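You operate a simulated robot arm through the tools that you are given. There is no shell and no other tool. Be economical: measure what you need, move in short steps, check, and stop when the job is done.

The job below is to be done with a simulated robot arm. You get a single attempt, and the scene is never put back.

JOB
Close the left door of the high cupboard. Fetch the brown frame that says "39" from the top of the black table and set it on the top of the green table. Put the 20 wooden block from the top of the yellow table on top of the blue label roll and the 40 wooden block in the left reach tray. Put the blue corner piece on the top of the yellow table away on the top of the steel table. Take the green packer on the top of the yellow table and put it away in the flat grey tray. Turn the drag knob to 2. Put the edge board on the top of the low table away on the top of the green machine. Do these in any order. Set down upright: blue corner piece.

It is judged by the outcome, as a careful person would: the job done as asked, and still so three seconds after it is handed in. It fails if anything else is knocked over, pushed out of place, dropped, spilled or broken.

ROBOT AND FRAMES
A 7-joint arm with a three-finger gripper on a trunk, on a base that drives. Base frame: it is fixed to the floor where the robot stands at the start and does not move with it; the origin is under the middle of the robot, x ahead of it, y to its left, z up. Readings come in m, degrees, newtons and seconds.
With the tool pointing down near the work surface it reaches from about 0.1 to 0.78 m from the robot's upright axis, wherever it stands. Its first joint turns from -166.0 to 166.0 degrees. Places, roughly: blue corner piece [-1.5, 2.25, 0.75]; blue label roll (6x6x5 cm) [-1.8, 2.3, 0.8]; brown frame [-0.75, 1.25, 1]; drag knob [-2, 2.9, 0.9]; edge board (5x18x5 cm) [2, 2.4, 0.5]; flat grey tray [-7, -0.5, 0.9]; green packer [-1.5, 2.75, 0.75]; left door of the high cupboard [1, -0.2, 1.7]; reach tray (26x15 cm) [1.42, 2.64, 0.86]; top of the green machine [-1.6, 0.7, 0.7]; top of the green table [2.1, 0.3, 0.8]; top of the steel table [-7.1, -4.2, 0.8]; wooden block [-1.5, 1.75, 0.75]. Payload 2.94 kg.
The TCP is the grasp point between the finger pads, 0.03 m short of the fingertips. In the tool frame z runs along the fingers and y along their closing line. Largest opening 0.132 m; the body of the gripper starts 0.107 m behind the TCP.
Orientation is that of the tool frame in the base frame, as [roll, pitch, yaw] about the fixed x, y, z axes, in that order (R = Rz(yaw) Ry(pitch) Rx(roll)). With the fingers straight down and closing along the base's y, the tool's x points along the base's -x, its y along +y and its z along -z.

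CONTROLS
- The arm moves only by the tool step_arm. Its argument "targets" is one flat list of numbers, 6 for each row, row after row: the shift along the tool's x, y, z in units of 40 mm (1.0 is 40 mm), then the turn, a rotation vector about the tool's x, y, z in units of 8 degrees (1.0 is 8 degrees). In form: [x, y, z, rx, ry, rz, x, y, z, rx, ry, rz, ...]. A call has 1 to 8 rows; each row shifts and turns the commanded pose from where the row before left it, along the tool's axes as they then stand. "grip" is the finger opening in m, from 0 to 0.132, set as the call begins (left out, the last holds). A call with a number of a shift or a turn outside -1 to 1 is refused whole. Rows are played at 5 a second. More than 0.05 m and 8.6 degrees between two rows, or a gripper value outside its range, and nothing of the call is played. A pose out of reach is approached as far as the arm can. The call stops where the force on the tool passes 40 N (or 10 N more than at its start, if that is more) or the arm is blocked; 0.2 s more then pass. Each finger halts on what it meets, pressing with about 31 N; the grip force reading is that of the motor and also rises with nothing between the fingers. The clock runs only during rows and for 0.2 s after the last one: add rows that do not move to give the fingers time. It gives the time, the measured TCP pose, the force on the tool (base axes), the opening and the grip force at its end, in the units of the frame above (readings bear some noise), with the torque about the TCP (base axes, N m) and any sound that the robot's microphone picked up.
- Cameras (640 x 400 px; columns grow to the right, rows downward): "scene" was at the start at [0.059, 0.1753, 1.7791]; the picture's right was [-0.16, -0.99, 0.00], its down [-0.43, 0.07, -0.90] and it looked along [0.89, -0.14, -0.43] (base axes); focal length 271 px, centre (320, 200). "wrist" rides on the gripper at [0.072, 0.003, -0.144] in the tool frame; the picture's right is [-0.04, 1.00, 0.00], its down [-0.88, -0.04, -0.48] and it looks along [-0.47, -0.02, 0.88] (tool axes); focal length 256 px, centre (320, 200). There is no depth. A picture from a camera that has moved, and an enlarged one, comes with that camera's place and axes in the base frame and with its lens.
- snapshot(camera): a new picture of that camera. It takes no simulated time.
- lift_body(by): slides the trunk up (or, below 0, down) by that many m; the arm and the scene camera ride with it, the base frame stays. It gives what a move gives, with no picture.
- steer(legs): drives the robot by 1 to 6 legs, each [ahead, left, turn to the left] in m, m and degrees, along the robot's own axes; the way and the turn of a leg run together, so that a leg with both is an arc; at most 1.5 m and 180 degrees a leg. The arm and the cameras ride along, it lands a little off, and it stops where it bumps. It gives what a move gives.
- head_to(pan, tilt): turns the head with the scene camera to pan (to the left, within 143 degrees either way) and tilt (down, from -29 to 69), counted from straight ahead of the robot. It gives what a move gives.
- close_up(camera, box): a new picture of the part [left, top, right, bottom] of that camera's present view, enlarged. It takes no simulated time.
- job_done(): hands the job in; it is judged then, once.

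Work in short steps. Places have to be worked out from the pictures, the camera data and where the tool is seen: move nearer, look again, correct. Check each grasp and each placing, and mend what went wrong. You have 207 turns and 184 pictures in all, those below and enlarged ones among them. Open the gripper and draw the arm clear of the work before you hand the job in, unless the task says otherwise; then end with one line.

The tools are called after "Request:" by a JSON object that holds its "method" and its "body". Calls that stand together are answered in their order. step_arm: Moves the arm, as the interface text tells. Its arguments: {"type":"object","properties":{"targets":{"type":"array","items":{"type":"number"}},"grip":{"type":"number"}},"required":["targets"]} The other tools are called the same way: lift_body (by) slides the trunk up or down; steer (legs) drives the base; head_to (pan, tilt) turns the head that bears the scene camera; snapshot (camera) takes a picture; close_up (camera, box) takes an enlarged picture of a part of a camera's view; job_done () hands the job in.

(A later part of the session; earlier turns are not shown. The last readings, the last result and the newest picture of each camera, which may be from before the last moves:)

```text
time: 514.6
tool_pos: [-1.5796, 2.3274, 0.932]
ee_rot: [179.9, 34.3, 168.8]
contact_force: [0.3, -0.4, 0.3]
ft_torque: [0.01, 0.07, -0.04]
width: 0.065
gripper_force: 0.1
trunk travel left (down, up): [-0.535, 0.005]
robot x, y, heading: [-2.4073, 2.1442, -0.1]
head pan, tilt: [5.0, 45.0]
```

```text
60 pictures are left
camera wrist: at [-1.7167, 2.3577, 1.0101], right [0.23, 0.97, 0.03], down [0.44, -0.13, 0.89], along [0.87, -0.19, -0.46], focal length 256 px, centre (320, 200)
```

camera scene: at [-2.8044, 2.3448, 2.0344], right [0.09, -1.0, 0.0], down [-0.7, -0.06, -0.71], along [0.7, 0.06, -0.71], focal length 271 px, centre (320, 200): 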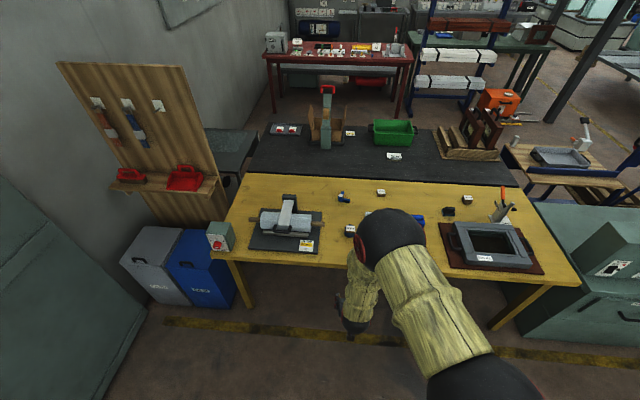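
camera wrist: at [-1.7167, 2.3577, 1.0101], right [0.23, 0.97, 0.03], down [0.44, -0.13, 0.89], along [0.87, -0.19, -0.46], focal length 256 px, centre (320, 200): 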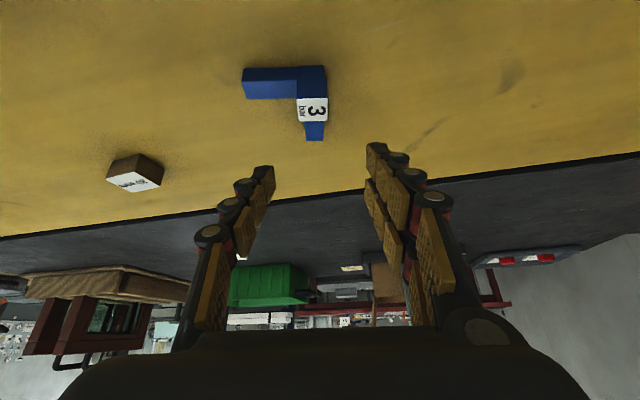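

Square now. Descend to TCP z≈0.857.

Request:
{"method": "step_arm", "body": {"targets": [0.33, -0.03, 0.53, 0, 0, 0, 0.33, -0.03, 0.53, 0, 0, 0, 0.33, -0.03, 0.53, 0, 0, 0]}}

Request:
{"method": "snapshot", "body": {"camera": "wrist"}}

```text
time: 515.4
tool_pos: [-1.5743, 2.325, 0.8559]
ee_rot: [179.9, 34.2, 168.7]
contact_force: [0.9, 0.3, 1.3]
ft_torque: [-0.01, 0.07, -0.03]
width: 0.0648
gripper_force: 0.0
trunk travel left (down, up): [-0.535, 0.005]
robot x, y, heading: [-2.4081, 2.1468, -0.4]
head pan, tilt: [5.0, 45.0]
```

```text
59 pictures are left
camera wrist: at [-1.7112, 2.3549, 0.9352], right [0.23, 0.97, 0.03], down [0.44, -0.13, 0.89], along [0.87, -0.19, -0.46], focal length 256 px, centre (320, 200)
```

wrist: 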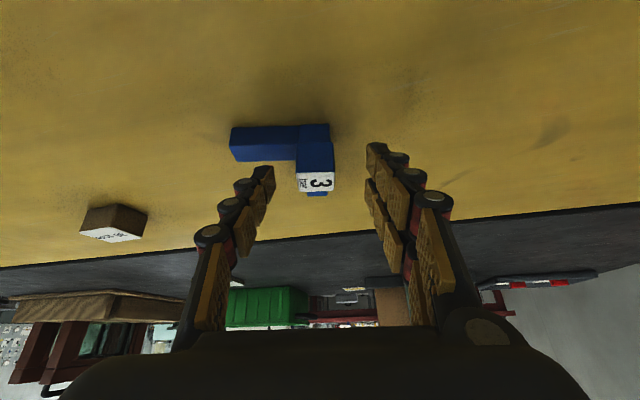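

Tips straddle the cube's upper half. Close.

Request:
{"method": "step_arm", "body": {"targets": [-0.08, 0, 0.06, 0, 0, 0, 0, 0, 0, 0, 0, 0, 0, 0, 0, 0, 0, 0, 0, 0, 0, 0, 0, 0, 0, 0, 0, 0, 0, 0], "grip": 0.0}}

Request:
{"method": "close_up", "body": {"camera": "wrist", "box": [200, 80, 440, 230]}}

```text
time: 516.6
tool_pos: [-1.5716, 2.3234, 0.8583]
ee_rot: [179.9, 34.3, 168.8]
contact_force: [0.5, 0.1, 0.2]
ft_torque: [0.0, -0.07, 0.02]
width: 0.0253
gripper_force: 31.1
trunk travel left (down, up): [-0.535, 0.005]
robot x, y, heading: [-2.4112, 2.1517, -0.1]
head pan, tilt: [5.0, 45.0]
```

```text
2.67 times, centred on (320, 155) of wrist
camera zoom: at [-1.7086, 2.3537, 0.9352], right [0.23, 0.97, 0.03], down [0.44, -0.13, 0.89], along [0.87, -0.19, -0.46], focal length 683 px, centre (320, 320)
```

zoom: 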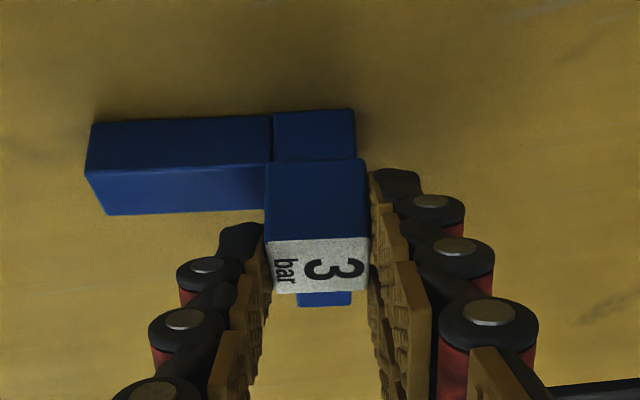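

Gripped at 25 mm. Lift slightly and check it stays level.

Request:
{"method": "step_arm", "body": {"targets": [-0.4, 0, -0.6, 0, 0, 0, -0.55, 0, -0.8, 0, 0, 0, -0.55, 0, -0.8, 0, 0, 0, -0.55, 0, -0.8, 0, 0, 0, -0.55, 0, -0.8, 0, 0, 0]}}

Request:
{"method": "close_up", "body": {"camera": "wrist", "box": [200, 80, 440, 230]}}

```text
time: 517.8
tool_pos: [-1.5734, 2.3217, 1.0403]
ee_rot: [-180.0, 34.1, 168.9]
contact_force: [-0.7, -0.3, -1.8]
ft_torque: [0.04, -0.1, 0.05]
width: 0.0252
gripper_force: 31.4
trunk travel left (down, up): [-0.535, 0.005]
robot x, y, heading: [-2.4096, 2.1442, -0.5]
head pan, tilt: [5.0, 45.0]
```

```text
2.67 times, centred on (320, 155) of wrist
camera zoom: at [-1.7106, 2.3531, 1.1195], right [0.23, 0.97, 0.02], down [0.44, -0.13, 0.89], along [0.87, -0.19, -0.46], focal length 683 px, centre (320, 320)
```

zoom: 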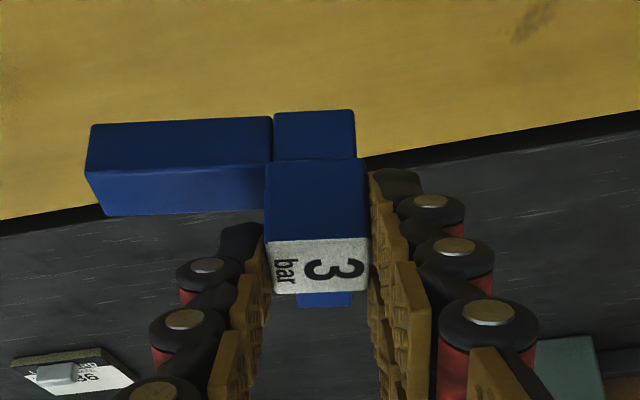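

Held level. Retract and drive to the cross aisle near the steel table.

Request:
{"method": "step_arm", "body": {"targets": [0.8, -0.2, -0.55, 0, 0, 0, 0.8, -0.2, -0.55, 0, 0, 0, 0.8, -0.2, -0.55, 0, 0, 0, 0.8, -0.2, -0.55, 0, 0, 0, 0.8, -0.2, -0.55, 0, 0, 0, 0.8, -0.2, -0.55, 0, 0, 0]}}

Request:
{"method": "steer", "body": {"legs": [[-0.45, 0, 0], [0, 0, -89.5], [1.5, 0, 0], [1.5, 0, 0], [1.5, 0, 0]]}}

Request:
{"method": "steer", "body": {"legs": [[0, 0, -90], [1.5, 0, 0], [1.4, 0, 0]]}}

Request:
{"method": "head_to", "body": {"pan": 40, "tilt": 28}}

Request:
{"method": "snapshot", "body": {"camera": "scene"}}

```text
time: 519.2
tool_pos: [-1.8099, 2.321, 1.0431]
ee_rot: [179.8, 34.3, 168.8]
contact_force: [-0.1, 1.9, -1.0]
ft_torque: [0.01, 0.02, 0.01]
width: 0.0254
gripper_force: 31.3
trunk travel left (down, up): [-0.535, 0.005]
robot x, y, heading: [-2.4094, 2.1478, -0.3]
head pan, tilt: [5.0, 45.0]
```

```text
time: 547.0
tool_pos: [-2.8745, -2.9752, 1.0434]
ee_rot: [179.9, 34.2, 76.2]
contact_force: [0.0, -0.2, -1.8]
ft_torque: [0.04, 0.0, 0.03]
width: 0.0253
gripper_force: 30.7
trunk travel left (down, up): [-0.535, 0.005]
robot x, y, heading: [-3.0214, -2.3697, -92.9]
head pan, tilt: [5.0, 45.0]
```

```text
time: 564.9
tool_pos: [-6.5362, -2.5252, 1.0433]
ee_rot: [179.9, 34.2, -10.2]
contact_force: [0.3, -0.8, -0.2]
ft_torque: [0.03, 0.01, -0.01]
width: 0.0251
gripper_force: 31.3
trunk travel left (down, up): [-0.535, 0.005]
robot x, y, heading: [-5.9374, -2.3412, -179.3]
head pan, tilt: [5.0, 45.0]
```

```text
time: 565.9
tool_pos: [-6.535, -2.5258, 1.0434]
ee_rot: [179.9, 34.2, -10.2]
contact_force: [-0.1, -0.3, -1.5]
ft_torque: [-0.01, -0.04, -0.01]
width: 0.0253
gripper_force: 30.2
trunk travel left (down, up): [-0.535, 0.005]
robot x, y, heading: [-5.94, -2.343, -179.3]
head pan, tilt: [40.0, 28.0]
```

```text
56 pictures are left
camera scene: at [-5.9793, -2.5922, 2.0602], right [-0.65, 0.76, 0.0], down [0.36, 0.31, -0.88], along [-0.67, -0.57, -0.47], focal length 271 px, centre (320, 200)
```

scene: 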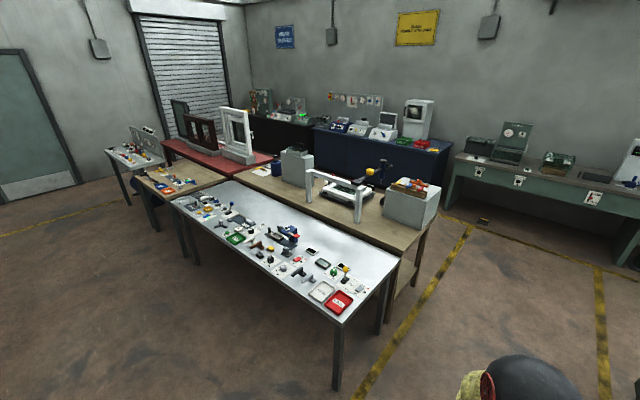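

Zoom on the steel table to find free space.

Request:
{"method": "close_up", "body": {"camera": "scene", "box": [165, 170, 405, 320]}}

```text
2.67 times, centred on (285, 245) of scene
camera zoom: at [-5.9793, -2.5922, 2.0602], right [-0.65, 0.76, 0.0], down [0.36, 0.31, -0.88], along [-0.67, -0.57, -0.47], focal length 722 px, centre (413, 80)
```

zoom: 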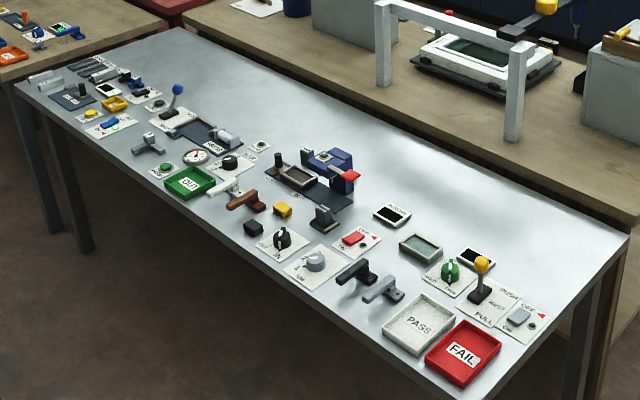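

The back-right part of the table around (-7.33,-3.3) is free. I go to the table's right end and face it.

Request:
{"method": "steer", "body": {"legs": [[1.4, 0.05, 0], [0, 0, 89.5], [0.1, 0, 0]]}}

Request:
{"method": "head_to", "body": {"pan": 5, "tilt": 50}}

Request:
{"method": "snapshot", "body": {"camera": "scene"}}

Request:
{"method": "snapshot", "body": {"camera": "wrist"}}

```text
time: 577.3
tool_pos: [-7.1517, -3.1129, 1.042]
ee_rot: [-180.0, 34.1, 78.4]
contact_force: [0.3, -0.8, -0.8]
ft_torque: [0.09, -0.01, -0.05]
width: 0.0251
gripper_force: 30.9
trunk travel left (down, up): [-0.535, 0.005]
robot x, y, heading: [-7.3197, -2.5134, -90.6]
head pan, tilt: [40.0, 28.0]
```

```text
time: 578.3
tool_pos: [-7.151, -3.1124, 1.0433]
ee_rot: [179.9, 34.2, 78.5]
contact_force: [-0.2, -0.4, 0.2]
ft_torque: [-0.02, -0.03, 0.01]
width: 0.025
gripper_force: 31.6
trunk travel left (down, up): [-0.535, 0.005]
robot x, y, heading: [-7.3221, -2.5128, -90.6]
head pan, tilt: [5.0, 50.0]
```

```text
54 pictures are left
camera scene: at [-7.1257, -2.5619, 2.0276], right [-1.0, -0.08, 0.0], down [-0.06, 0.76, -0.64], along [0.05, -0.64, -0.77], focal length 271 px, centre (320, 200)
```

scene: 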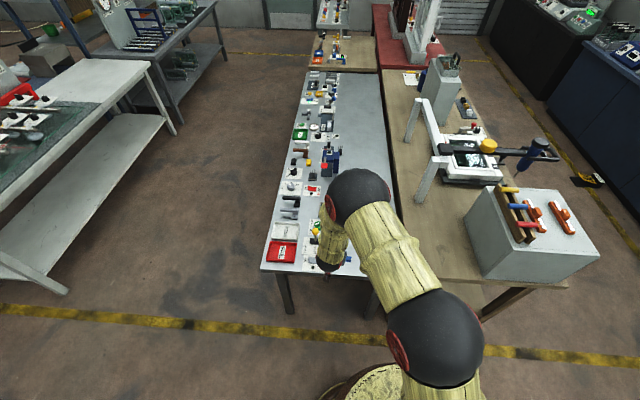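

```text
53 pictures are left
camera wrist: at [-7.12, -2.9748, 1.1212], right [0.97, -0.24, 0.03], down [-0.13, -0.44, 0.89], along [-0.2, -0.87, -0.46], focal length 256 px, centre (320, 200)
```

wrist: 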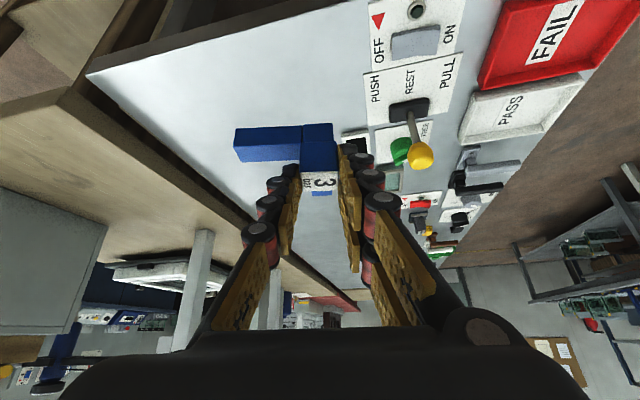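

Free region at ≈(-7.29,-3.27) between the items (x>-7.16) and the far edge (-7.46). Move the piece there.

Request:
{"method": "step_arm", "body": {"targets": [-0.84, -0.65, 0.57, 0, 0, 0, -0.84, -0.65, 0.57, 0, 0, 0, -0.84, -0.65, 0.57, 0, 0, 0, -0.84, -0.65, 0.57, 0, 0, 0]}}

Request:
{"method": "lift_body", "body": {"by": -0.1}}

Request:
{"method": "snapshot", "body": {"camera": "wrist"}}

```text
time: 579.3
tool_pos: [-7.288, -3.2506, 1.0417]
ee_rot: [179.8, 34.1, 78.4]
contact_force: [0.3, -0.5, -1.6]
ft_torque: [-0.01, -0.02, 0.02]
width: 0.0247
gripper_force: 31.3
trunk travel left (down, up): [-0.535, 0.005]
robot x, y, heading: [-7.3165, -2.5133, -90.6]
head pan, tilt: [5.0, 50.0]
```

```text
time: 580.7
tool_pos: [-7.287, -3.2506, 0.9432]
ee_rot: [179.9, 34.2, 78.4]
contact_force: [1.1, 0.3, -0.4]
ft_torque: [0.04, 0.0, -0.02]
width: 0.0253
gripper_force: 31.4
trunk travel left (down, up): [-0.435, 0.105]
robot x, y, heading: [-7.318, -2.5124, -90.9]
head pan, tilt: [5.0, 50.0]
```

```text
52 pictures are left
camera wrist: at [-7.2562, -3.1127, 1.0218], right [0.97, -0.24, 0.03], down [-0.13, -0.44, 0.89], along [-0.2, -0.87, -0.46], focal length 256 px, centre (320, 200)
```

wrist: 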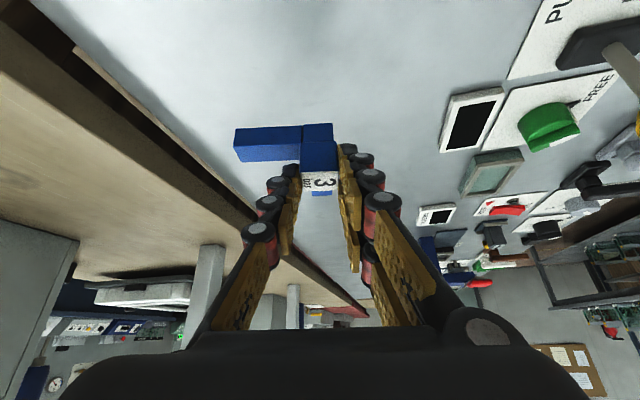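

Clear below. Creep down in small rows.

Request:
{"method": "step_arm", "body": {"targets": [0.14, 0, 0.207, 0, 0, 0, 0.14, 0, 0.207, 0, 0, 0, 0.14, 0, 0.207, 0, 0, 0, 0.07, 0, 0.1, 0, 0, 0, 0.07, 0, 0.1, 0, 0, 0]}}

Request:
{"method": "close_up", "body": {"camera": "wrist", "box": [200, 80, 440, 230]}}

```text
time: 581.9
tool_pos: [-7.2874, -3.2499, 0.9017]
ee_rot: [179.8, 34.2, 78.4]
contact_force: [-0.2, -0.5, -0.2]
ft_torque: [0.02, -0.01, -0.01]
width: 0.0252
gripper_force: 30.9
trunk travel left (down, up): [-0.435, 0.105]
robot x, y, heading: [-7.3166, -2.5105, -90.7]
head pan, tilt: [5.0, 50.0]
```

```text
2.67 times, centred on (320, 155) of wrist
camera zoom: at [-7.2562, -3.1127, 0.9808], right [0.97, -0.24, 0.03], down [-0.13, -0.44, 0.89], along [-0.2, -0.87, -0.46], focal length 683 px, centre (320, 320)
```

zoom: 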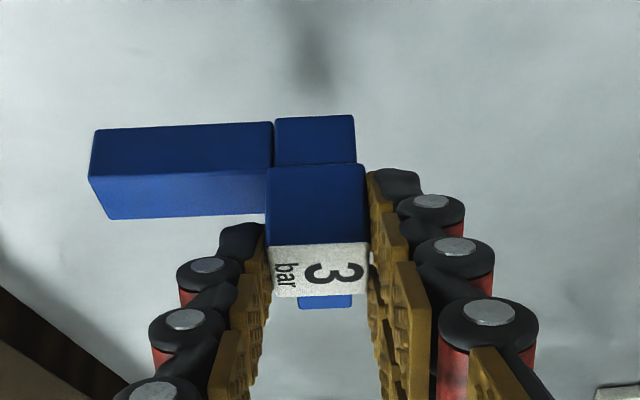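

Shadow shows ~2–3 cm left. Continue.

Request:
{"method": "step_arm", "body": {"targets": [0.07, 0, 0.1, 0, 0, 0, 0.07, 0, 0.1, 0, 0, 0, 0.07, 0, 0.1, 0, 0, 0]}}

Request:
{"method": "close_up", "body": {"camera": "wrist", "box": [200, 80, 440, 230]}}

```text
time: 582.7
tool_pos: [-7.2877, -3.25, 0.8896]
ee_rot: [179.9, 34.2, 78.4]
contact_force: [0.5, 0.8, -1.2]
ft_torque: [0.0, 0.01, 0.0]
width: 0.0253
gripper_force: 31.3
trunk travel left (down, up): [-0.435, 0.105]
robot x, y, heading: [-7.3193, -2.5097, -90.6]
head pan, tilt: [5.0, 50.0]
```

```text
2.67 times, centred on (320, 155) of wrist
camera zoom: at [-7.2563, -3.1123, 0.9671], right [0.97, -0.24, 0.03], down [-0.13, -0.44, 0.89], along [-0.2, -0.87, -0.46], focal length 683 px, centre (320, 320)
```

zoom: 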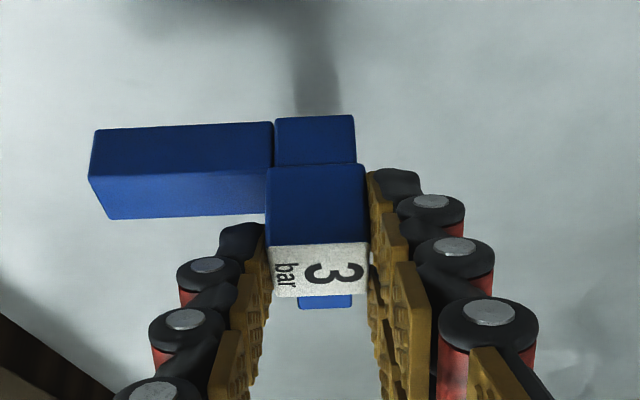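

Continue creeping until contact.

Request:
{"method": "step_arm", "body": {"targets": [0.07, 0, 0.1, 0, 0, 0, 0.056, 0, 0.083, 0, 0, 0, 0.042, 0, 0.06, 0, 0, 0]}}

Request:
{"method": "step_arm", "body": {"targets": [0.042, 0, 0.06, 0, 0, 0, 0, 0, 0, 0, 0, 0]}}

Request:
{"method": "close_up", "body": {"camera": "wrist", "box": [200, 80, 440, 230]}}

```text
time: 583.5
tool_pos: [-7.2888, -3.2501, 0.8788]
ee_rot: [-180.0, 34.2, 78.4]
contact_force: [-0.4, -1.1, -0.1]
ft_torque: [0.0, 0.02, 0.03]
width: 0.0249
gripper_force: 31.4
trunk travel left (down, up): [-0.435, 0.105]
robot x, y, heading: [-7.3213, -2.5126, -90.6]
head pan, tilt: [5.0, 50.0]
```

```text
time: 584.1
tool_pos: [-7.2877, -3.2503, 0.8753]
ee_rot: [179.8, 34.2, 78.4]
contact_force: [0.3, 0.0, -0.5]
ft_torque: [0.03, 0.0, 0.01]
width: 0.0253
gripper_force: 31.0
trunk travel left (down, up): [-0.435, 0.105]
robot x, y, heading: [-7.3211, -2.5138, -90.8]
head pan, tilt: [5.0, 50.0]
```

```text
2.67 times, centred on (320, 155) of wrist
camera zoom: at [-7.2563, -3.1123, 0.9532], right [0.97, -0.24, 0.03], down [-0.13, -0.44, 0.89], along [-0.2, -0.87, -0.46], focal length 683 px, centre (320, 320)
```

zoom: 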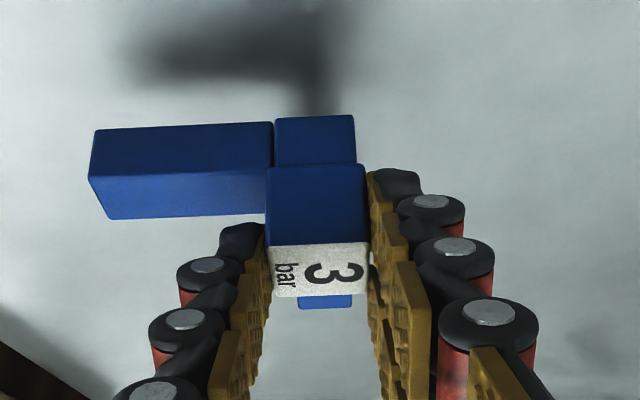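

Shadow trend suggests ~2 cm more. Continue.

Request:
{"method": "step_arm", "body": {"targets": [0.07, 0, 0.1, 0, 0, 0, 0.07, 0, 0.1, 0, 0, 0, 0.056, 0, 0.083, 0, 0, 0]}}

Request:
{"method": "step_arm", "body": {"targets": [0.042, 0, 0.06, 0, 0, 0, 0.042, 0, 0.06, 0, 0, 0]}}

Request:
{"method": "close_up", "body": {"camera": "wrist", "box": [200, 80, 440, 230]}}

```text
time: 584.9
tool_pos: [-7.2878, -3.2491, 0.8596]
ee_rot: [179.9, 34.2, 78.4]
contact_force: [0.4, 0.1, -1.1]
ft_torque: [0.03, 0.0, 0.0]
width: 0.0252
gripper_force: 31.7
trunk travel left (down, up): [-0.435, 0.105]
robot x, y, heading: [-7.3222, -2.5117, -90.9]
head pan, tilt: [5.0, 50.0]
```

```text
time: 585.5
tool_pos: [-7.2878, -3.2507, 0.8577]
ee_rot: [179.9, 34.5, 78.3]
contact_force: [-3.1, 4.7, 15.8]
ft_torque: [-0.07, 0.19, -0.09]
width: 0.0252
gripper_force: 30.8
trunk travel left (down, up): [-0.435, 0.105]
robot x, y, heading: [-7.3198, -2.5107, -90.9]
head pan, tilt: [5.0, 50.0]
```

```text
2.67 times, centred on (320, 155) of wrist
camera zoom: at [-7.2563, -3.1122, 0.9347], right [0.97, -0.24, 0.03], down [-0.13, -0.44, 0.89], along [-0.2, -0.87, -0.46], focal length 683 px, centre (320, 320)
```

zoom: 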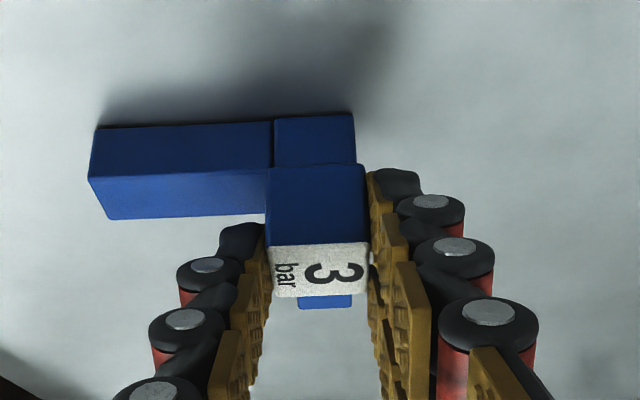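

Touching the table. Relieve slightly, open, and rise vertically.

Request:
{"method": "step_arm", "body": {"targets": [-0.02, 0, -0.03, 0, 0, 0, 0, 0, 0, 0, 0, 0]}}

Request:
{"method": "step_arm", "body": {"targets": [0, 0, 0, 0, 0, 0, 0, 0, 0, 0, 0, 0, 0, 0, 0, 0, 0, 0], "grip": 0.06}}

Request:
{"method": "lift_body", "body": {"by": 0.1}}

Request:
{"method": "snapshot", "body": {"camera": "wrist"}}

```text
time: 586.1
tool_pos: [-7.2871, -3.2504, 0.8573]
ee_rot: [180.0, 34.6, 78.2]
contact_force: [-2.1, -1.0, 11.5]
ft_torque: [-0.46, 0.2, -0.07]
width: 0.0252
gripper_force: 31.2
trunk travel left (down, up): [-0.435, 0.105]
robot x, y, heading: [-7.3193, -2.511, -90.7]
head pan, tilt: [5.0, 50.0]
```

```text
time: 586.9
tool_pos: [-7.2871, -3.2486, 0.8562]
ee_rot: [179.9, 34.2, 78.5]
contact_force: [0.4, -0.9, -0.2]
ft_torque: [0.0, 0.0, -0.01]
width: 0.0602
gripper_force: 0.1
trunk travel left (down, up): [-0.435, 0.105]
robot x, y, heading: [-7.3203, -2.5129, -90.7]
head pan, tilt: [5.0, 50.0]
```

```text
time: 588.2
tool_pos: [-7.2866, -3.2494, 0.9552]
ee_rot: [179.8, 34.1, 78.3]
contact_force: [0.1, 0.3, 0.1]
ft_torque: [0.01, 0.0, 0.02]
width: 0.0602
gripper_force: 0.0
trunk travel left (down, up): [-0.535, 0.005]
robot x, y, heading: [-7.3181, -2.5119, -90.9]
head pan, tilt: [5.0, 50.0]
```

```text
47 pictures are left
camera wrist: at [-7.256, -3.1119, 1.0336], right [0.97, -0.24, 0.03], down [-0.13, -0.44, 0.89], along [-0.2, -0.87, -0.46], focal length 256 px, centre (320, 200)
```

wrist: 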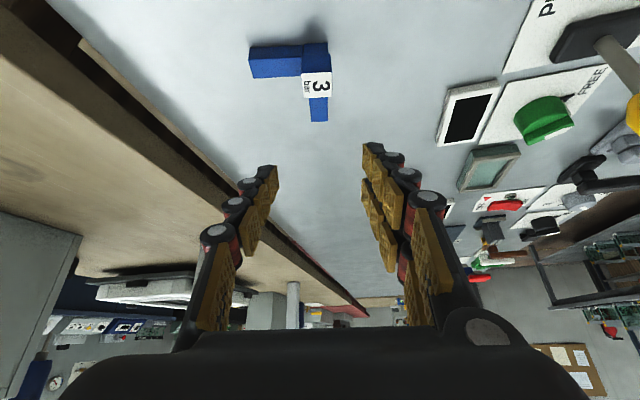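

Corner piece stands upright. Now return for the 40 block.

Request:
{"method": "step_arm", "body": {"targets": [0.5, 0, -0.8, 0, 0, 0, 0.8, 0.3, -0.55, 0, 0, 0, 0.8, 0.3, -0.55, 0, 0, 0, 0.8, 0.3, -0.55, 0, 0, 0, 0.8, 0.3, -0.55, 0, 0, 0, 0.8, 0, -0.55, 0, 0, 0]}}

Request:
{"method": "steer", "body": {"legs": [[-0.13, 0, 0], [0, 0, 90.8], [1.5, 0, 0], [1.5, 0, 0]]}}

Request:
{"method": "steer", "body": {"legs": [[1.4, 0, 0]]}}

```text
time: 589.6
tool_pos: [-7.1921, -3.0325, 0.9724]
ee_rot: [179.9, 34.4, 78.4]
contact_force: [0.3, 0.0, 0.5]
ft_torque: [0.01, 0.0, 0.02]
width: 0.0602
gripper_force: 0.0
trunk travel left (down, up): [-0.535, 0.005]
robot x, y, heading: [-7.3188, -2.5113, -90.5]
head pan, tilt: [5.0, 50.0]
```

```text
time: 608.8
tool_pos: [-3.8135, -2.115, 0.9711]
ee_rot: [179.8, 34.3, 171.6]
contact_force: [-0.4, -0.9, -1.2]
ft_torque: [0.01, 0.05, -0.02]
width: 0.0602
gripper_force: 0.0
trunk travel left (down, up): [-0.535, 0.005]
robot x, y, heading: [-4.3237, -2.2743, 2.6]
head pan, tilt: [5.0, 50.0]
```

```text
time: 615.7
tool_pos: [-2.4291, -2.0472, 0.9707]
ee_rot: [179.8, 34.2, 171.9]
contact_force: [-0.4, -0.1, -0.6]
ft_torque: [-0.01, -0.01, 0.0]
width: 0.06
gripper_force: 0.2
trunk travel left (down, up): [-0.535, 0.005]
robot x, y, heading: [-2.9408, -2.2011, 2.7]
head pan, tilt: [5.0, 50.0]
```

Continue to the yellow table for the 40 block.

Request:
{"method": "steer", "body": {"legs": [[0, 0, 86.5], [1.5, 0, 0], [1.5, 0, 0], [0.62, 0, 0], [0, 0, -89.5], [0.4, 0, 0]]}}

Request:
{"method": "head_to", "body": {"pan": 0, "tilt": 50}}

Request:
{"method": "snapshot", "body": {"camera": "scene"}}

Request:
{"method": "snapshot", "body": {"camera": "wrist"}}

```text
time: 642.7
tool_pos: [-1.7435, 1.4721, 0.9713]
ee_rot: [180.0, 34.2, 165.2]
contact_force: [-0.2, 0.4, -0.3]
ft_torque: [0.01, 0.05, -0.03]
width: 0.0601
gripper_force: 0.1
trunk travel left (down, up): [-0.535, 0.005]
robot x, y, heading: [-2.272, 1.3744, -3.7]
head pan, tilt: [5.0, 50.0]
```

```text
time: 643.4
tool_pos: [-1.7451, 1.4705, 0.9721]
ee_rot: [179.9, 34.2, 165.2]
contact_force: [-0.4, -0.3, -0.3]
ft_torque: [0.0, -0.02, -0.04]
width: 0.06
gripper_force: 0.0
trunk travel left (down, up): [-0.535, 0.005]
robot x, y, heading: [-2.2673, 1.3747, -3.7]
head pan, tilt: [0.0, 50.0]
```

```text
46 pictures are left
camera scene: at [-2.2134, 1.5604, 2.0276], right [-0.07, -1.0, 0.0], down [-0.76, 0.05, -0.64], along [0.64, -0.04, -0.77], focal length 271 px, centre (320, 200)
```

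scene: 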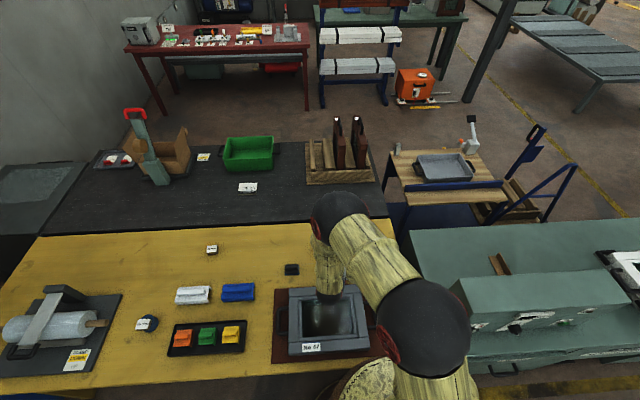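

```text
45 pictures are left
camera wrist: at [-1.8794, 1.5105, 1.0502], right [0.29, 0.96, 0.03], down [0.43, -0.15, 0.89], along [0.85, -0.25, -0.46], focal length 256 px, centre (320, 200)
```

wrist: 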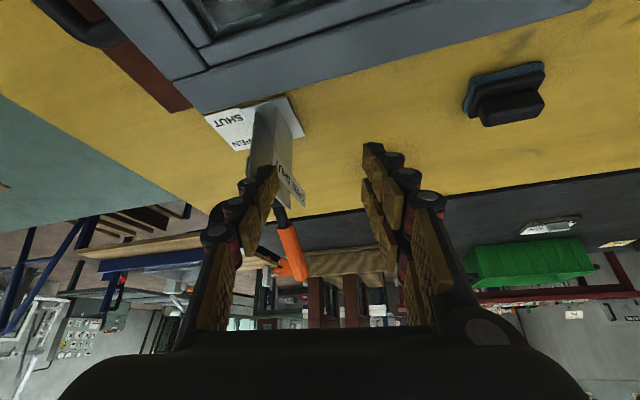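

The base ended nearer the table than planned and the hand is close to the toggle clamp. I raise the hand straight up, straighten the heading, and turn the tool vertical.

Request:
{"method": "step_arm", "body": {"targets": [-0.53, 0, -0.78, 0, 0, 0, -0.53, 0, -0.78, 0, 0, 0, -0.53, 0, -0.78, 0, 0, 0, -0.53, 0, -0.78, 0, 0, 0, -0.53, 0, -0.78, 0, 0, 0]}}

Request:
{"method": "step_arm", "body": {"targets": [0, 0, 0, 0, 0.86, 0, 0, 0, 0, 0, 0.86, 0, 0, 0, 0, 0, 0.86, 0, 0, 0, 0, 0, 0.86, 0, 0, 0, 0, 0, 0.86, 0], "grip": 0.085}}

Request:
{"method": "steer", "body": {"legs": [[0, 0, 3.7]]}}

Request:
{"method": "snapshot", "body": {"camera": "wrist"}}

```text
time: 644.6
tool_pos: [-1.7457, 1.4722, 1.1601]
ee_rot: [180.0, 34.1, 165.2]
contact_force: [-0.2, -0.6, -1.0]
ft_torque: [0.01, -0.04, 0.01]
width: 0.0599
gripper_force: 0.0
trunk travel left (down, up): [-0.535, 0.005]
robot x, y, heading: [-2.2752, 1.3703, -3.9]
head pan, tilt: [0.0, 50.0]
```

```text
time: 645.8
tool_pos: [-1.7448, 1.4618, 1.1589]
ee_rot: [-177.8, 8.0, 164.8]
contact_force: [0.7, -0.5, -0.5]
ft_torque: [-0.01, 0.03, -0.02]
width: 0.0849
gripper_force: 0.1
out of reach, approached as far as the arm can: row 4
trunk travel left (down, up): [-0.535, 0.005]
robot x, y, heading: [-2.2714, 1.3737, -3.8]
head pan, tilt: [0.0, 50.0]
```

```text
time: 646.6
tool_pos: [-1.7515, 1.4945, 1.1594]
ee_rot: [-177.8, 7.9, 168.6]
contact_force: [0.0, 0.7, -0.3]
ft_torque: [-0.01, -0.02, 0.03]
width: 0.0849
gripper_force: 0.1
trunk travel left (down, up): [-0.535, 0.005]
robot x, y, heading: [-2.273, 1.3722, -0.2]
head pan, tilt: [0.0, 50.0]
```

```text
44 pictures are left
camera wrist: at [-1.8393, 1.5219, 1.2908], right [0.24, 0.97, -0.03], down [0.78, -0.18, 0.59], along [0.57, -0.17, -0.8], focal length 256 px, centre (320, 200)
```

wrist: 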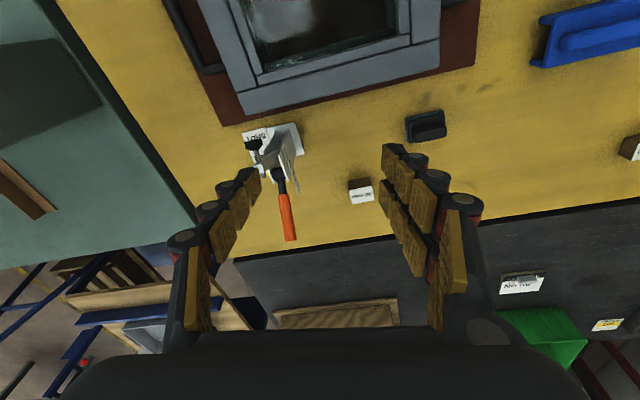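

Block ≈(-1.508,1.517); the clamp lever is 13 cm to its right. I square the yaw and move over it.

Request:
{"method": "step_arm", "body": {"targets": [0, 0, 0, 0, 0, -0.65, 0, 0, 0, 0, 0, -0.65, -0.97, 0.1, 0.14, 0, 0, 0, -0.97, 0.1, 0.14, 0, 0, 0, -0.97, 0.1, 0.14, 0, 0, 0, -0.97, 0.1, 0.14, 0, 0, 0, -0.97, 0.1, 0.14, 0, 0, 0]}}

Request:
{"method": "snapshot", "body": {"camera": "wrist"}}

```text
time: 648.2
tool_pos: [-1.6346, 1.4954, 1.1149]
ee_rot: [-176.2, 7.5, 179.1]
contact_force: [0.2, -0.4, 0.1]
ft_torque: [-0.01, 0.03, 0.03]
width: 0.0851
gripper_force: 0.0
out of reach, approached as far as the arm can: row 5, 6, 7
trunk travel left (down, up): [-0.535, 0.005]
robot x, y, heading: [-2.2693, 1.376, -0.3]
head pan, tilt: [0.0, 50.0]
```

```text
43 pictures are left
camera wrist: at [-1.7247, 1.5103, 1.2477], right [0.07, 1.0, -0.06], down [0.81, -0.02, 0.59], along [0.58, -0.09, -0.81], focal length 256 px, centre (320, 200)
```

wrist: 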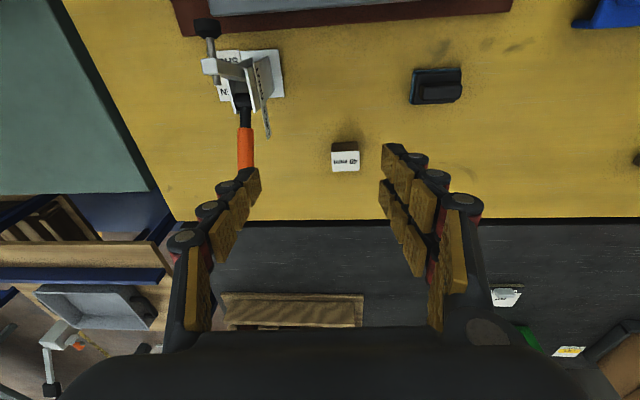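

The vertical posture hits an arm limit, so I go back to the outward tilt that worked earlier, then move over the block.

Request:
{"method": "step_arm", "body": {"targets": [0, 0, 0, 0, -0.85, 0, 0, 0, 0, 0, -0.85, 0, 0, 0, 0, 0, -0.85, 0, 0, 0, 0, 0, -0.85, 0, -0.8, 0.15, 0.55, 0, 0, 0, -0.8, 0.15, 0.55, 0, 0, 0]}}

Request:
{"method": "snapshot", "body": {"camera": "wrist"}}

```text
time: 649.6
tool_pos: [-1.5596, 1.5013, 1.1088]
ee_rot: [-175.0, 31.7, -179.0]
contact_force: [0.1, 0.0, -0.7]
ft_torque: [-0.01, -0.1, 0.02]
width: 0.0849
gripper_force: 0.0
out of reach, approached as far as the arm can: row 2
trunk travel left (down, up): [-0.535, 0.005]
robot x, y, heading: [-2.2723, 1.3723, -0.1]
head pan, tilt: [0.0, 50.0]
```

```text
42 pictures are left
camera wrist: at [-1.6957, 1.5145, 1.1922], right [0.07, 1.0, -0.05], down [0.5, 0.01, 0.87], along [0.87, -0.08, -0.49], focal length 256 px, centre (320, 200)
```

wrist: 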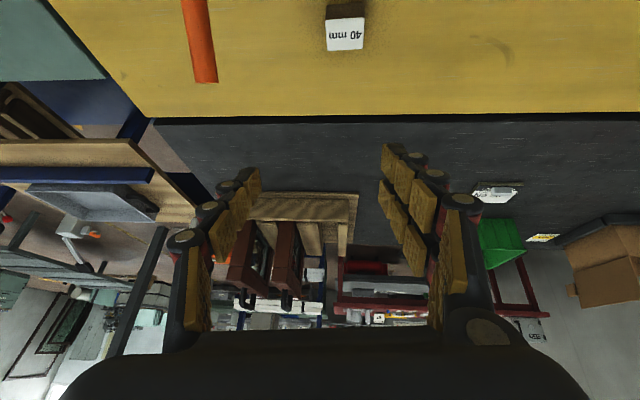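

Level the roll, shift sideways, and lower via the trunk.

Request:
{"method": "step_arm", "body": {"targets": [0, 0, 0, -0.62, 0, 0, -0.3, 0.42, 0.15, 0, 0, 0, -0.3, 0, 0.2, 0, 0, 0]}}

Request:
{"method": "lift_body", "body": {"by": -0.18}}

Request:
{"method": "snapshot", "body": {"camera": "wrist"}}

```text
time: 650.4
tool_pos: [-1.5312, 1.5169, 1.1108]
ee_rot: [-179.9, 31.7, -179.0]
contact_force: [0.4, -0.8, 0.5]
ft_torque: [0.07, -0.02, 0.03]
width: 0.0848
gripper_force: 0.0
trunk travel left (down, up): [-0.535, 0.005]
robot x, y, heading: [-2.2702, 1.3731, -0.4]
head pan, tilt: [0.0, 50.0]
```

```text
time: 652.4
tool_pos: [-1.5303, 1.5175, 0.9308]
ee_rot: [-179.9, 31.7, -179.0]
contact_force: [0.3, 0.0, -0.1]
ft_torque: [0.02, 0.01, 0.03]
width: 0.0848
gripper_force: 0.2
trunk travel left (down, up): [-0.355, 0.185]
robot x, y, heading: [-2.2732, 1.373, 0.0]
head pan, tilt: [0.0, 50.0]
```

```text
41 pictures are left
camera wrist: at [-1.6678, 1.5187, 1.0148], right [0.02, 1.0, 0.02], down [0.5, -0.03, 0.87], along [0.87, -0.01, -0.5], focal length 256 px, centre (320, 200)
```

wrist: 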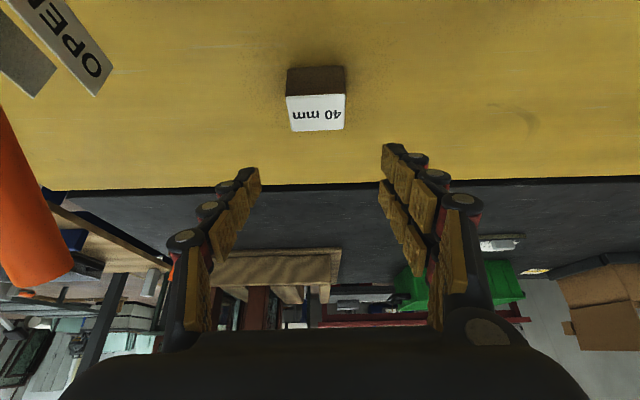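

Aligned; descend to TCP z≈0.848.

Request:
{"method": "step_arm", "body": {"targets": [0.36, -0.02, 0.59, 0, 0, 0, 0.36, -0.02, 0.59, 0, 0, 0, 0.34, -0.02, 0.56, 0, 0, 0]}}

Request:
{"method": "snapshot", "body": {"camera": "wrist"}}

```text
time: 653.2
tool_pos: [-1.5293, 1.5155, 0.8462]
ee_rot: [-179.9, 31.6, -179.1]
contact_force: [0.3, -0.2, -0.4]
ft_torque: [0.0, 0.06, -0.03]
width: 0.0848
gripper_force: 0.2
trunk travel left (down, up): [-0.355, 0.185]
robot x, y, heading: [-2.2741, 1.3773, -0.2]
head pan, tilt: [0.0, 50.0]
```

```text
40 pictures are left
camera wrist: at [-1.6665, 1.5169, 0.9314], right [0.02, 1.0, 0.02], down [0.5, -0.03, 0.87], along [0.87, -0.01, -0.5], focal length 256 px, centre (320, 200)
```

wrist: 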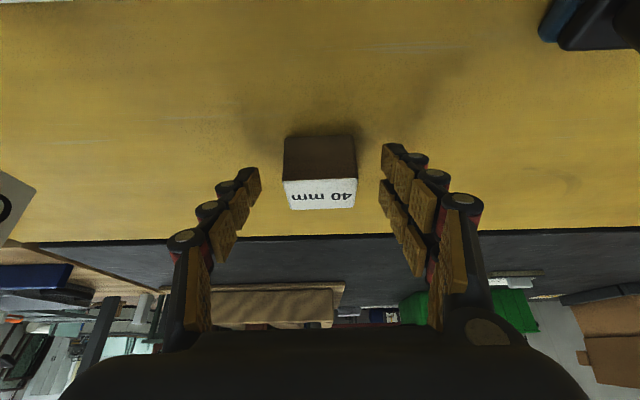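

Block is between the fingertips. Close and lift.

Request:
{"method": "step_arm", "body": {"targets": [0, 0, 0, 0, 0, 0, 0, 0, 0, 0, 0, 0, 0, 0, 0, 0, 0, 0, 0, 0, 0, 0, 0, 0], "grip": 0.0}}

Request:
{"method": "lift_body", "body": {"by": 0.18}}

Request:
{"method": "step_arm", "body": {"targets": [-0.53, 0, -0.83, 0, 0, 0, -0.53, 0, -0.83, 0, 0, 0, 0.5, 0, -0.8, 0, 0, 0, 0.8, 0, -0.5, 0, 0, 0, 0.8, 0, -0.5, 0, 0, 0, 0.8, 0, -0.5, 0, 0, 0]}}

Request:
{"method": "snapshot", "body": {"camera": "wrist"}}

```text
time: 654.2
tool_pos: [-1.5291, 1.5143, 0.8483]
ee_rot: [-179.9, 31.7, -179.0]
contact_force: [0.8, -0.7, 0.5]
ft_torque: [0.04, 0.02, 0.0]
width: 0.0491
gripper_force: 29.6
trunk travel left (down, up): [-0.355, 0.185]
robot x, y, heading: [-2.2738, 1.3742, 0.0]
head pan, tilt: [0.0, 50.0]
```

```text
time: 656.2
tool_pos: [-1.5296, 1.5148, 1.028]
ee_rot: [-179.9, 31.7, -179.1]
contact_force: [0.6, -0.8, 0.5]
ft_torque: [0.02, 0.02, 0.01]
width: 0.0488
gripper_force: 30.9
trunk travel left (down, up): [-0.535, 0.005]
robot x, y, heading: [-2.2717, 1.3759, -0.2]
head pan, tilt: [0.0, 50.0]
```

```text
time: 657.6
tool_pos: [-1.6754, 1.5122, 1.1246]
ee_rot: [-179.9, 31.7, -179.1]
contact_force: [-0.7, 0.1, 0.0]
ft_torque: [0.03, 0.0, 0.02]
width: 0.0493
gripper_force: 31.1
trunk travel left (down, up): [-0.535, 0.005]
robot x, y, heading: [-2.2728, 1.3754, -0.0]
head pan, tilt: [0.0, 50.0]
```

```text
39 pictures are left
camera wrist: at [-1.8128, 1.5137, 1.2077], right [0.02, 1.0, 0.02], down [0.5, -0.03, 0.87], along [0.87, -0.01, -0.5], focal length 256 px, centre (320, 200)
```

wrist: 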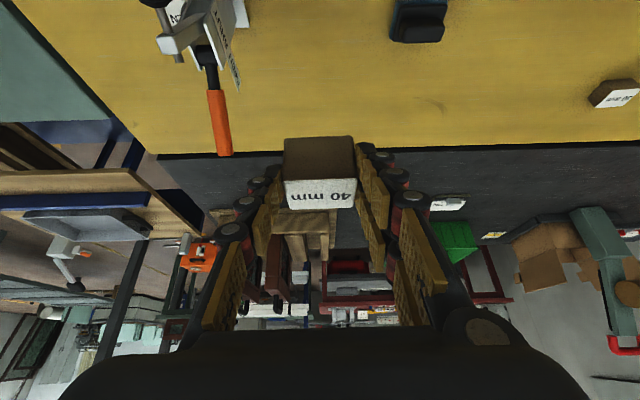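

40 block held. Drive back round the machine to the red table.

Request:
{"method": "steer", "body": {"legs": [[-0.5, 0, 0], [0, 0, -90], [1.5, 0, 0], [1.25, 0, 0]]}}

Request:
{"method": "step_arm", "body": {"targets": [0.8, 0, -0.5, 0, 0, 0, 0.8, 0, -0.5, 0, 0, 0]}}

```text
time: 677.4
tool_pos: [-2.7354, -1.9939, 1.1228]
ee_rot: [-179.9, 31.6, 89.7]
contact_force: [0.2, -0.1, 0.0]
ft_torque: [0.02, -0.01, 0.01]
width: 0.0488
gripper_force: 30.9
trunk travel left (down, up): [-0.535, 0.005]
robot x, y, heading: [-2.8604, -1.3952, -91.3]
head pan, tilt: [0.0, 50.0]
```

```text
time: 678.0
tool_pos: [-2.7354, -1.9167, 1.1222]
ee_rot: [-179.9, 31.7, 89.7]
contact_force: [-0.6, 1.1, 0.3]
ft_torque: [-0.03, -0.02, 0.01]
width: 0.049
gripper_force: 31.2
trunk travel left (down, up): [-0.535, 0.005]
robot x, y, heading: [-2.8608, -1.3923, -91.8]
head pan, tilt: [0.0, 50.0]
```

Turn east and pass the gap.

Request:
{"method": "steer", "body": {"legs": [[0, 0, 91.5], [1.0, 0, 0]]}}

```text
time: 687.1
tool_pos: [-1.3286, -1.3002, 1.1221]
ee_rot: [-179.9, 31.7, 179.5]
contact_force: [-0.3, 0.6, -1.5]
ft_torque: [0.02, 0.03, 0.0]
width: 0.0491
gripper_force: 31.0
trunk travel left (down, up): [-0.535, 0.005]
robot x, y, heading: [-1.8562, -1.4231, -1.7]
head pan, tilt: [0.0, 50.0]
```

Correct heading and continue, then north to the red table.

Request:
{"method": "steer", "body": {"legs": [[0, 0, 2.5], [1.5, 0, 0], [0.55, 0, 0], [0, 0, 89], [1.5, 0, 0], [1.0, 0, 0]]}}

```text
time: 713.1
tool_pos: [0.1225, 1.6029, 1.1235]
ee_rot: [-179.8, 31.8, -90.6]
contact_force: [-0.2, -0.7, 0.5]
ft_torque: [0.01, -0.01, -0.01]
width: 0.049
gripper_force: 31.1
trunk travel left (down, up): [-0.535, 0.005]
robot x, y, heading: [0.243, 1.0772, 88.0]
head pan, tilt: [0.0, 50.0]
```

Advance to y≈2.5 and face the red table.

Request:
{"method": "steer", "body": {"legs": [[1.42, 0, 0], [0, 0, -88], [0.2, 0, 0]]}}

Request:
{"method": "head_to", "body": {"pan": 5, "tilt": 45}}

Request:
{"method": "snapshot", "body": {"camera": "scene"}}

Request:
{"method": "snapshot", "body": {"camera": "wrist"}}

```text
time: 725.0
tool_pos: [1.027, 2.6125, 1.1226]
ee_rot: [-179.9, 31.5, -178.9]
contact_force: [0.9, 1.5, 0.3]
ft_torque: [-0.01, 0.08, 0.0]
width: 0.0488
gripper_force: 30.9
trunk travel left (down, up): [-0.535, 0.005]
robot x, y, heading: [0.5039, 2.4757, -0.4]
head pan, tilt: [0.0, 50.0]
```

```text
time: 725.6
tool_pos: [1.0247, 2.6138, 1.1236]
ee_rot: [-179.8, 31.7, -178.9]
contact_force: [-0.3, -0.1, -0.2]
ft_torque: [-0.01, -0.02, -0.01]
width: 0.0488
gripper_force: 31.2
trunk travel left (down, up): [-0.535, 0.005]
robot x, y, heading: [0.5044, 2.4762, -0.1]
head pan, tilt: [5.0, 45.0]
```

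```text
38 pictures are left
camera scene: at [0.5549, 2.674, 2.0345], right [0.08, -1.0, 0.0], down [-0.7, -0.06, -0.71], along [0.7, 0.06, -0.71], focal length 271 px, centre (320, 200)
```

scene: 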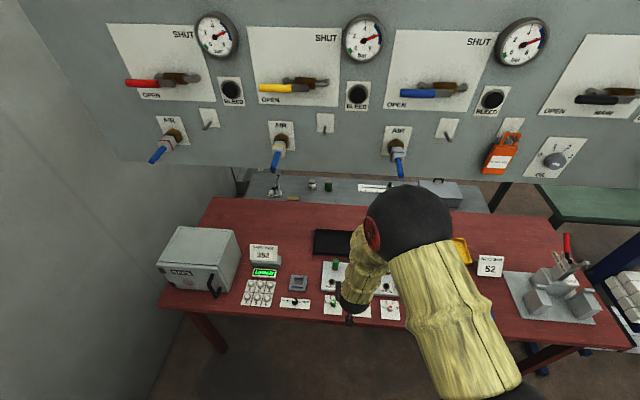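

```text
37 pictures are left
camera wrist: at [0.8882, 2.6149, 1.2071], right [0.02, 1.0, 0.02], down [0.5, -0.03, 0.87], along [0.87, -0.01, -0.5], focal length 256 px, centre (320, 200)
```

wrist: 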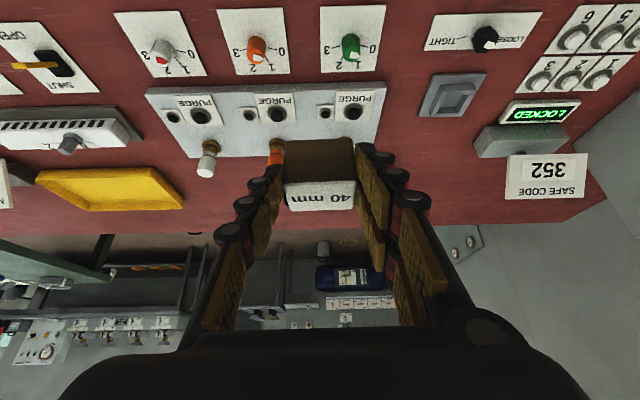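

The gauge panel overhangs the table (bottom ≈1.42 at x≈1.25), so I keep low. Tray centre ≈(1.41,2.64). I move 0.15 closer, and lower the trunk while raising the hand in proportion.

Request:
{"method": "steer", "body": {"legs": [[0.15, 0, 0]]}}

Request:
{"method": "step_arm", "body": {"targets": [-0.53, 0, -0.83, 0, 0, 0, -0.53, 0, -0.83, 0, 0, 0, -0.53, 0, -0.83, 0, 0, 0]}}

Request:
{"method": "lift_body", "body": {"by": -0.17}}

Request:
{"method": "snapshot", "body": {"camera": "scene"}}

Request:
{"method": "snapshot", "body": {"camera": "wrist"}}

```text
time: 727.0
tool_pos: [1.1766, 2.6125, 1.1218]
ee_rot: [-179.9, 31.5, -179.0]
contact_force: [1.3, -0.2, -0.7]
ft_torque: [-0.01, 0.05, -0.01]
width: 0.0491
gripper_force: 30.9
trunk travel left (down, up): [-0.535, 0.005]
robot x, y, heading: [0.6527, 2.4742, -0.4]
head pan, tilt: [5.0, 45.0]
```

```text
time: 727.8
tool_pos: [1.1763, 2.6133, 1.2409]
ee_rot: [-179.9, 31.6, -179.0]
contact_force: [0.2, -0.8, 0.0]
ft_torque: [-0.01, -0.06, 0.01]
width: 0.049
gripper_force: 31.2
trunk travel left (down, up): [-0.535, 0.005]
robot x, y, heading: [0.6554, 2.4751, -0.4]
head pan, tilt: [5.0, 45.0]
```

```text
time: 729.7
tool_pos: [1.1771, 2.615, 1.0708]
ee_rot: [-179.9, 31.8, -179.0]
contact_force: [-0.7, 0.0, -0.4]
ft_torque: [0.03, -0.02, -0.03]
width: 0.049
gripper_force: 31.2
trunk travel left (down, up): [-0.365, 0.175]
robot x, y, heading: [0.6567, 2.4754, -0.4]
head pan, tilt: [5.0, 45.0]
```

```text
36 pictures are left
camera scene: at [0.7057, 2.6734, 1.8646], right [0.08, -1.0, 0.0], down [-0.7, -0.06, -0.71], along [0.7, 0.06, -0.71], focal length 271 px, centre (320, 200)
```

scene: 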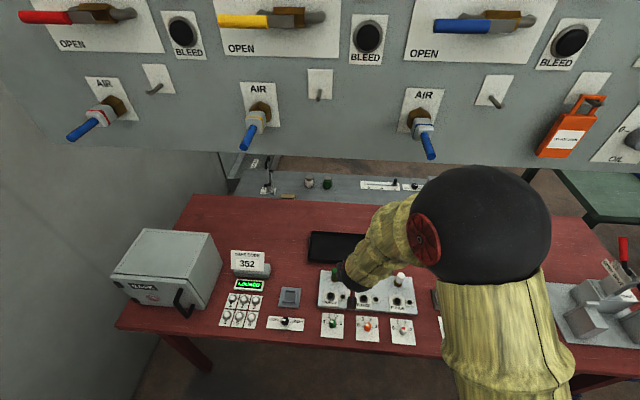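

```text
35 pictures are left
camera wrist: at [1.0409, 2.615, 1.155], right [0.02, 1.0, 0.02], down [0.5, -0.03, 0.87], along [0.87, -0.01, -0.5], focal length 256 px, centre (320, 200)
```

wrist: 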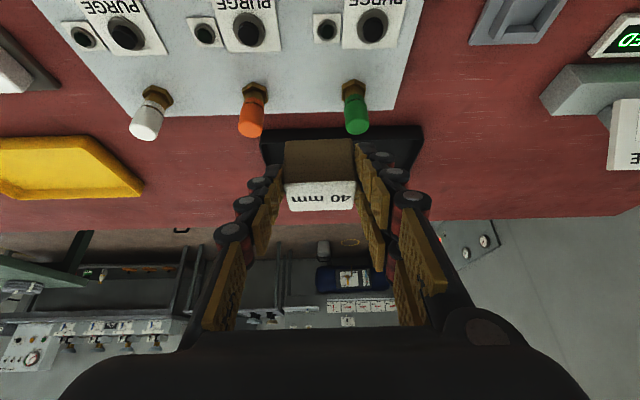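

The elbow is near the panel's height, so I back off and reconfigure: trunk 0.3 m lower with the hand raised relative to it, then drive in under the panel.

Request:
{"method": "steer", "body": {"legs": [[-0.2, 0, 0.4]]}}

Request:
{"method": "step_arm", "body": {"targets": [-0.53, 0, -0.83, 0, 0, 0, -0.53, 0, -0.83, 0, 0, 0, -0.53, 0, -0.83, 0, 0, 0, -0.53, 0, -0.83, 0, 0, 0, -0.53, 0, -0.83, 0, 0, 0, -0.53, 0, -0.83, 0, 0, 0]}}

Request:
{"method": "lift_body", "body": {"by": -0.3}}

Request:
{"method": "step_arm", "body": {"targets": [-0.85, 0, 0.53, 0, 0, 0, -0.85, 0.1, 0.53, 0, 0, 0, -0.85, 0.1, 0.53, 0, 0, 0, -0.53, 0.1, -0.83, 0, 0, 0, -0.53, 0.1, -0.83, 0, 0, 0]}}

Request:
{"method": "snapshot", "body": {"camera": "scene"}}

```text
time: 731.3
tool_pos: [0.9768, 2.6181, 1.0711]
ee_rot: [-179.9, 31.7, -178.6]
contact_force: [-0.2, 0.0, -1.2]
ft_torque: [-0.01, -0.03, 0.02]
width: 0.0489
gripper_force: 30.2
trunk travel left (down, up): [-0.365, 0.175]
robot x, y, heading: [0.457, 2.4738, 0.3]
head pan, tilt: [5.0, 45.0]
```

```text
time: 732.7
tool_pos: [0.9795, 2.6195, 1.3072]
ee_rot: [-179.9, 31.6, -178.4]
contact_force: [-0.9, 0.3, -0.6]
ft_torque: [-0.01, -0.01, 0.0]
width: 0.0488
gripper_force: 31.2
trunk travel left (down, up): [-0.365, 0.175]
robot x, y, heading: [0.456, 2.4749, 0.1]
head pan, tilt: [5.0, 45.0]
```

```text
time: 735.7
tool_pos: [0.9813, 2.6189, 1.0071]
ee_rot: [-179.9, 31.6, -178.5]
contact_force: [-0.4, 0.4, -0.4]
ft_torque: [-0.01, 0.01, 0.01]
width: 0.0488
gripper_force: 30.9
trunk travel left (down, up): [-0.065, 0.475]
robot x, y, heading: [0.4551, 2.4768, 0.2]
head pan, tilt: [5.0, 45.0]
```

```text
time: 736.9
tool_pos: [1.0972, 2.6383, 1.0829]
ee_rot: [-179.6, 31.9, -178.6]
contact_force: [-0.7, -0.2, 0.8]
ft_torque: [0.03, 0.03, 0.0]
width: 0.0491
gripper_force: 31.3
out of reach, approached as far as the arm can: row 5
trunk travel left (down, up): [-0.065, 0.475]
robot x, y, heading: [0.4575, 2.4778, 0.1]
head pan, tilt: [5.0, 45.0]
```

```text
34 pictures are left
camera scene: at [0.5044, 2.6736, 1.5646], right [0.09, -1.0, 0.0], down [-0.7, -0.06, -0.71], along [0.7, 0.06, -0.71], focal length 271 px, centre (320, 200)
```

scene: 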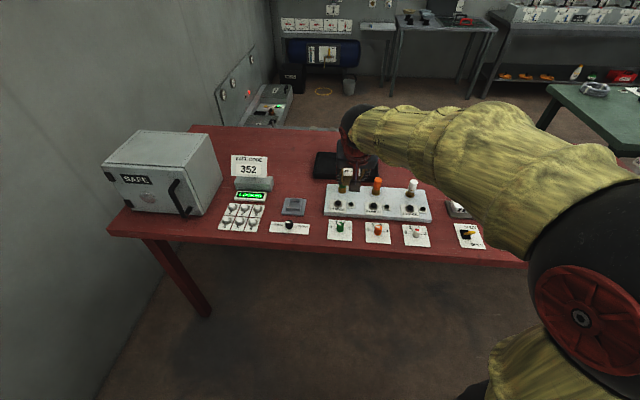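

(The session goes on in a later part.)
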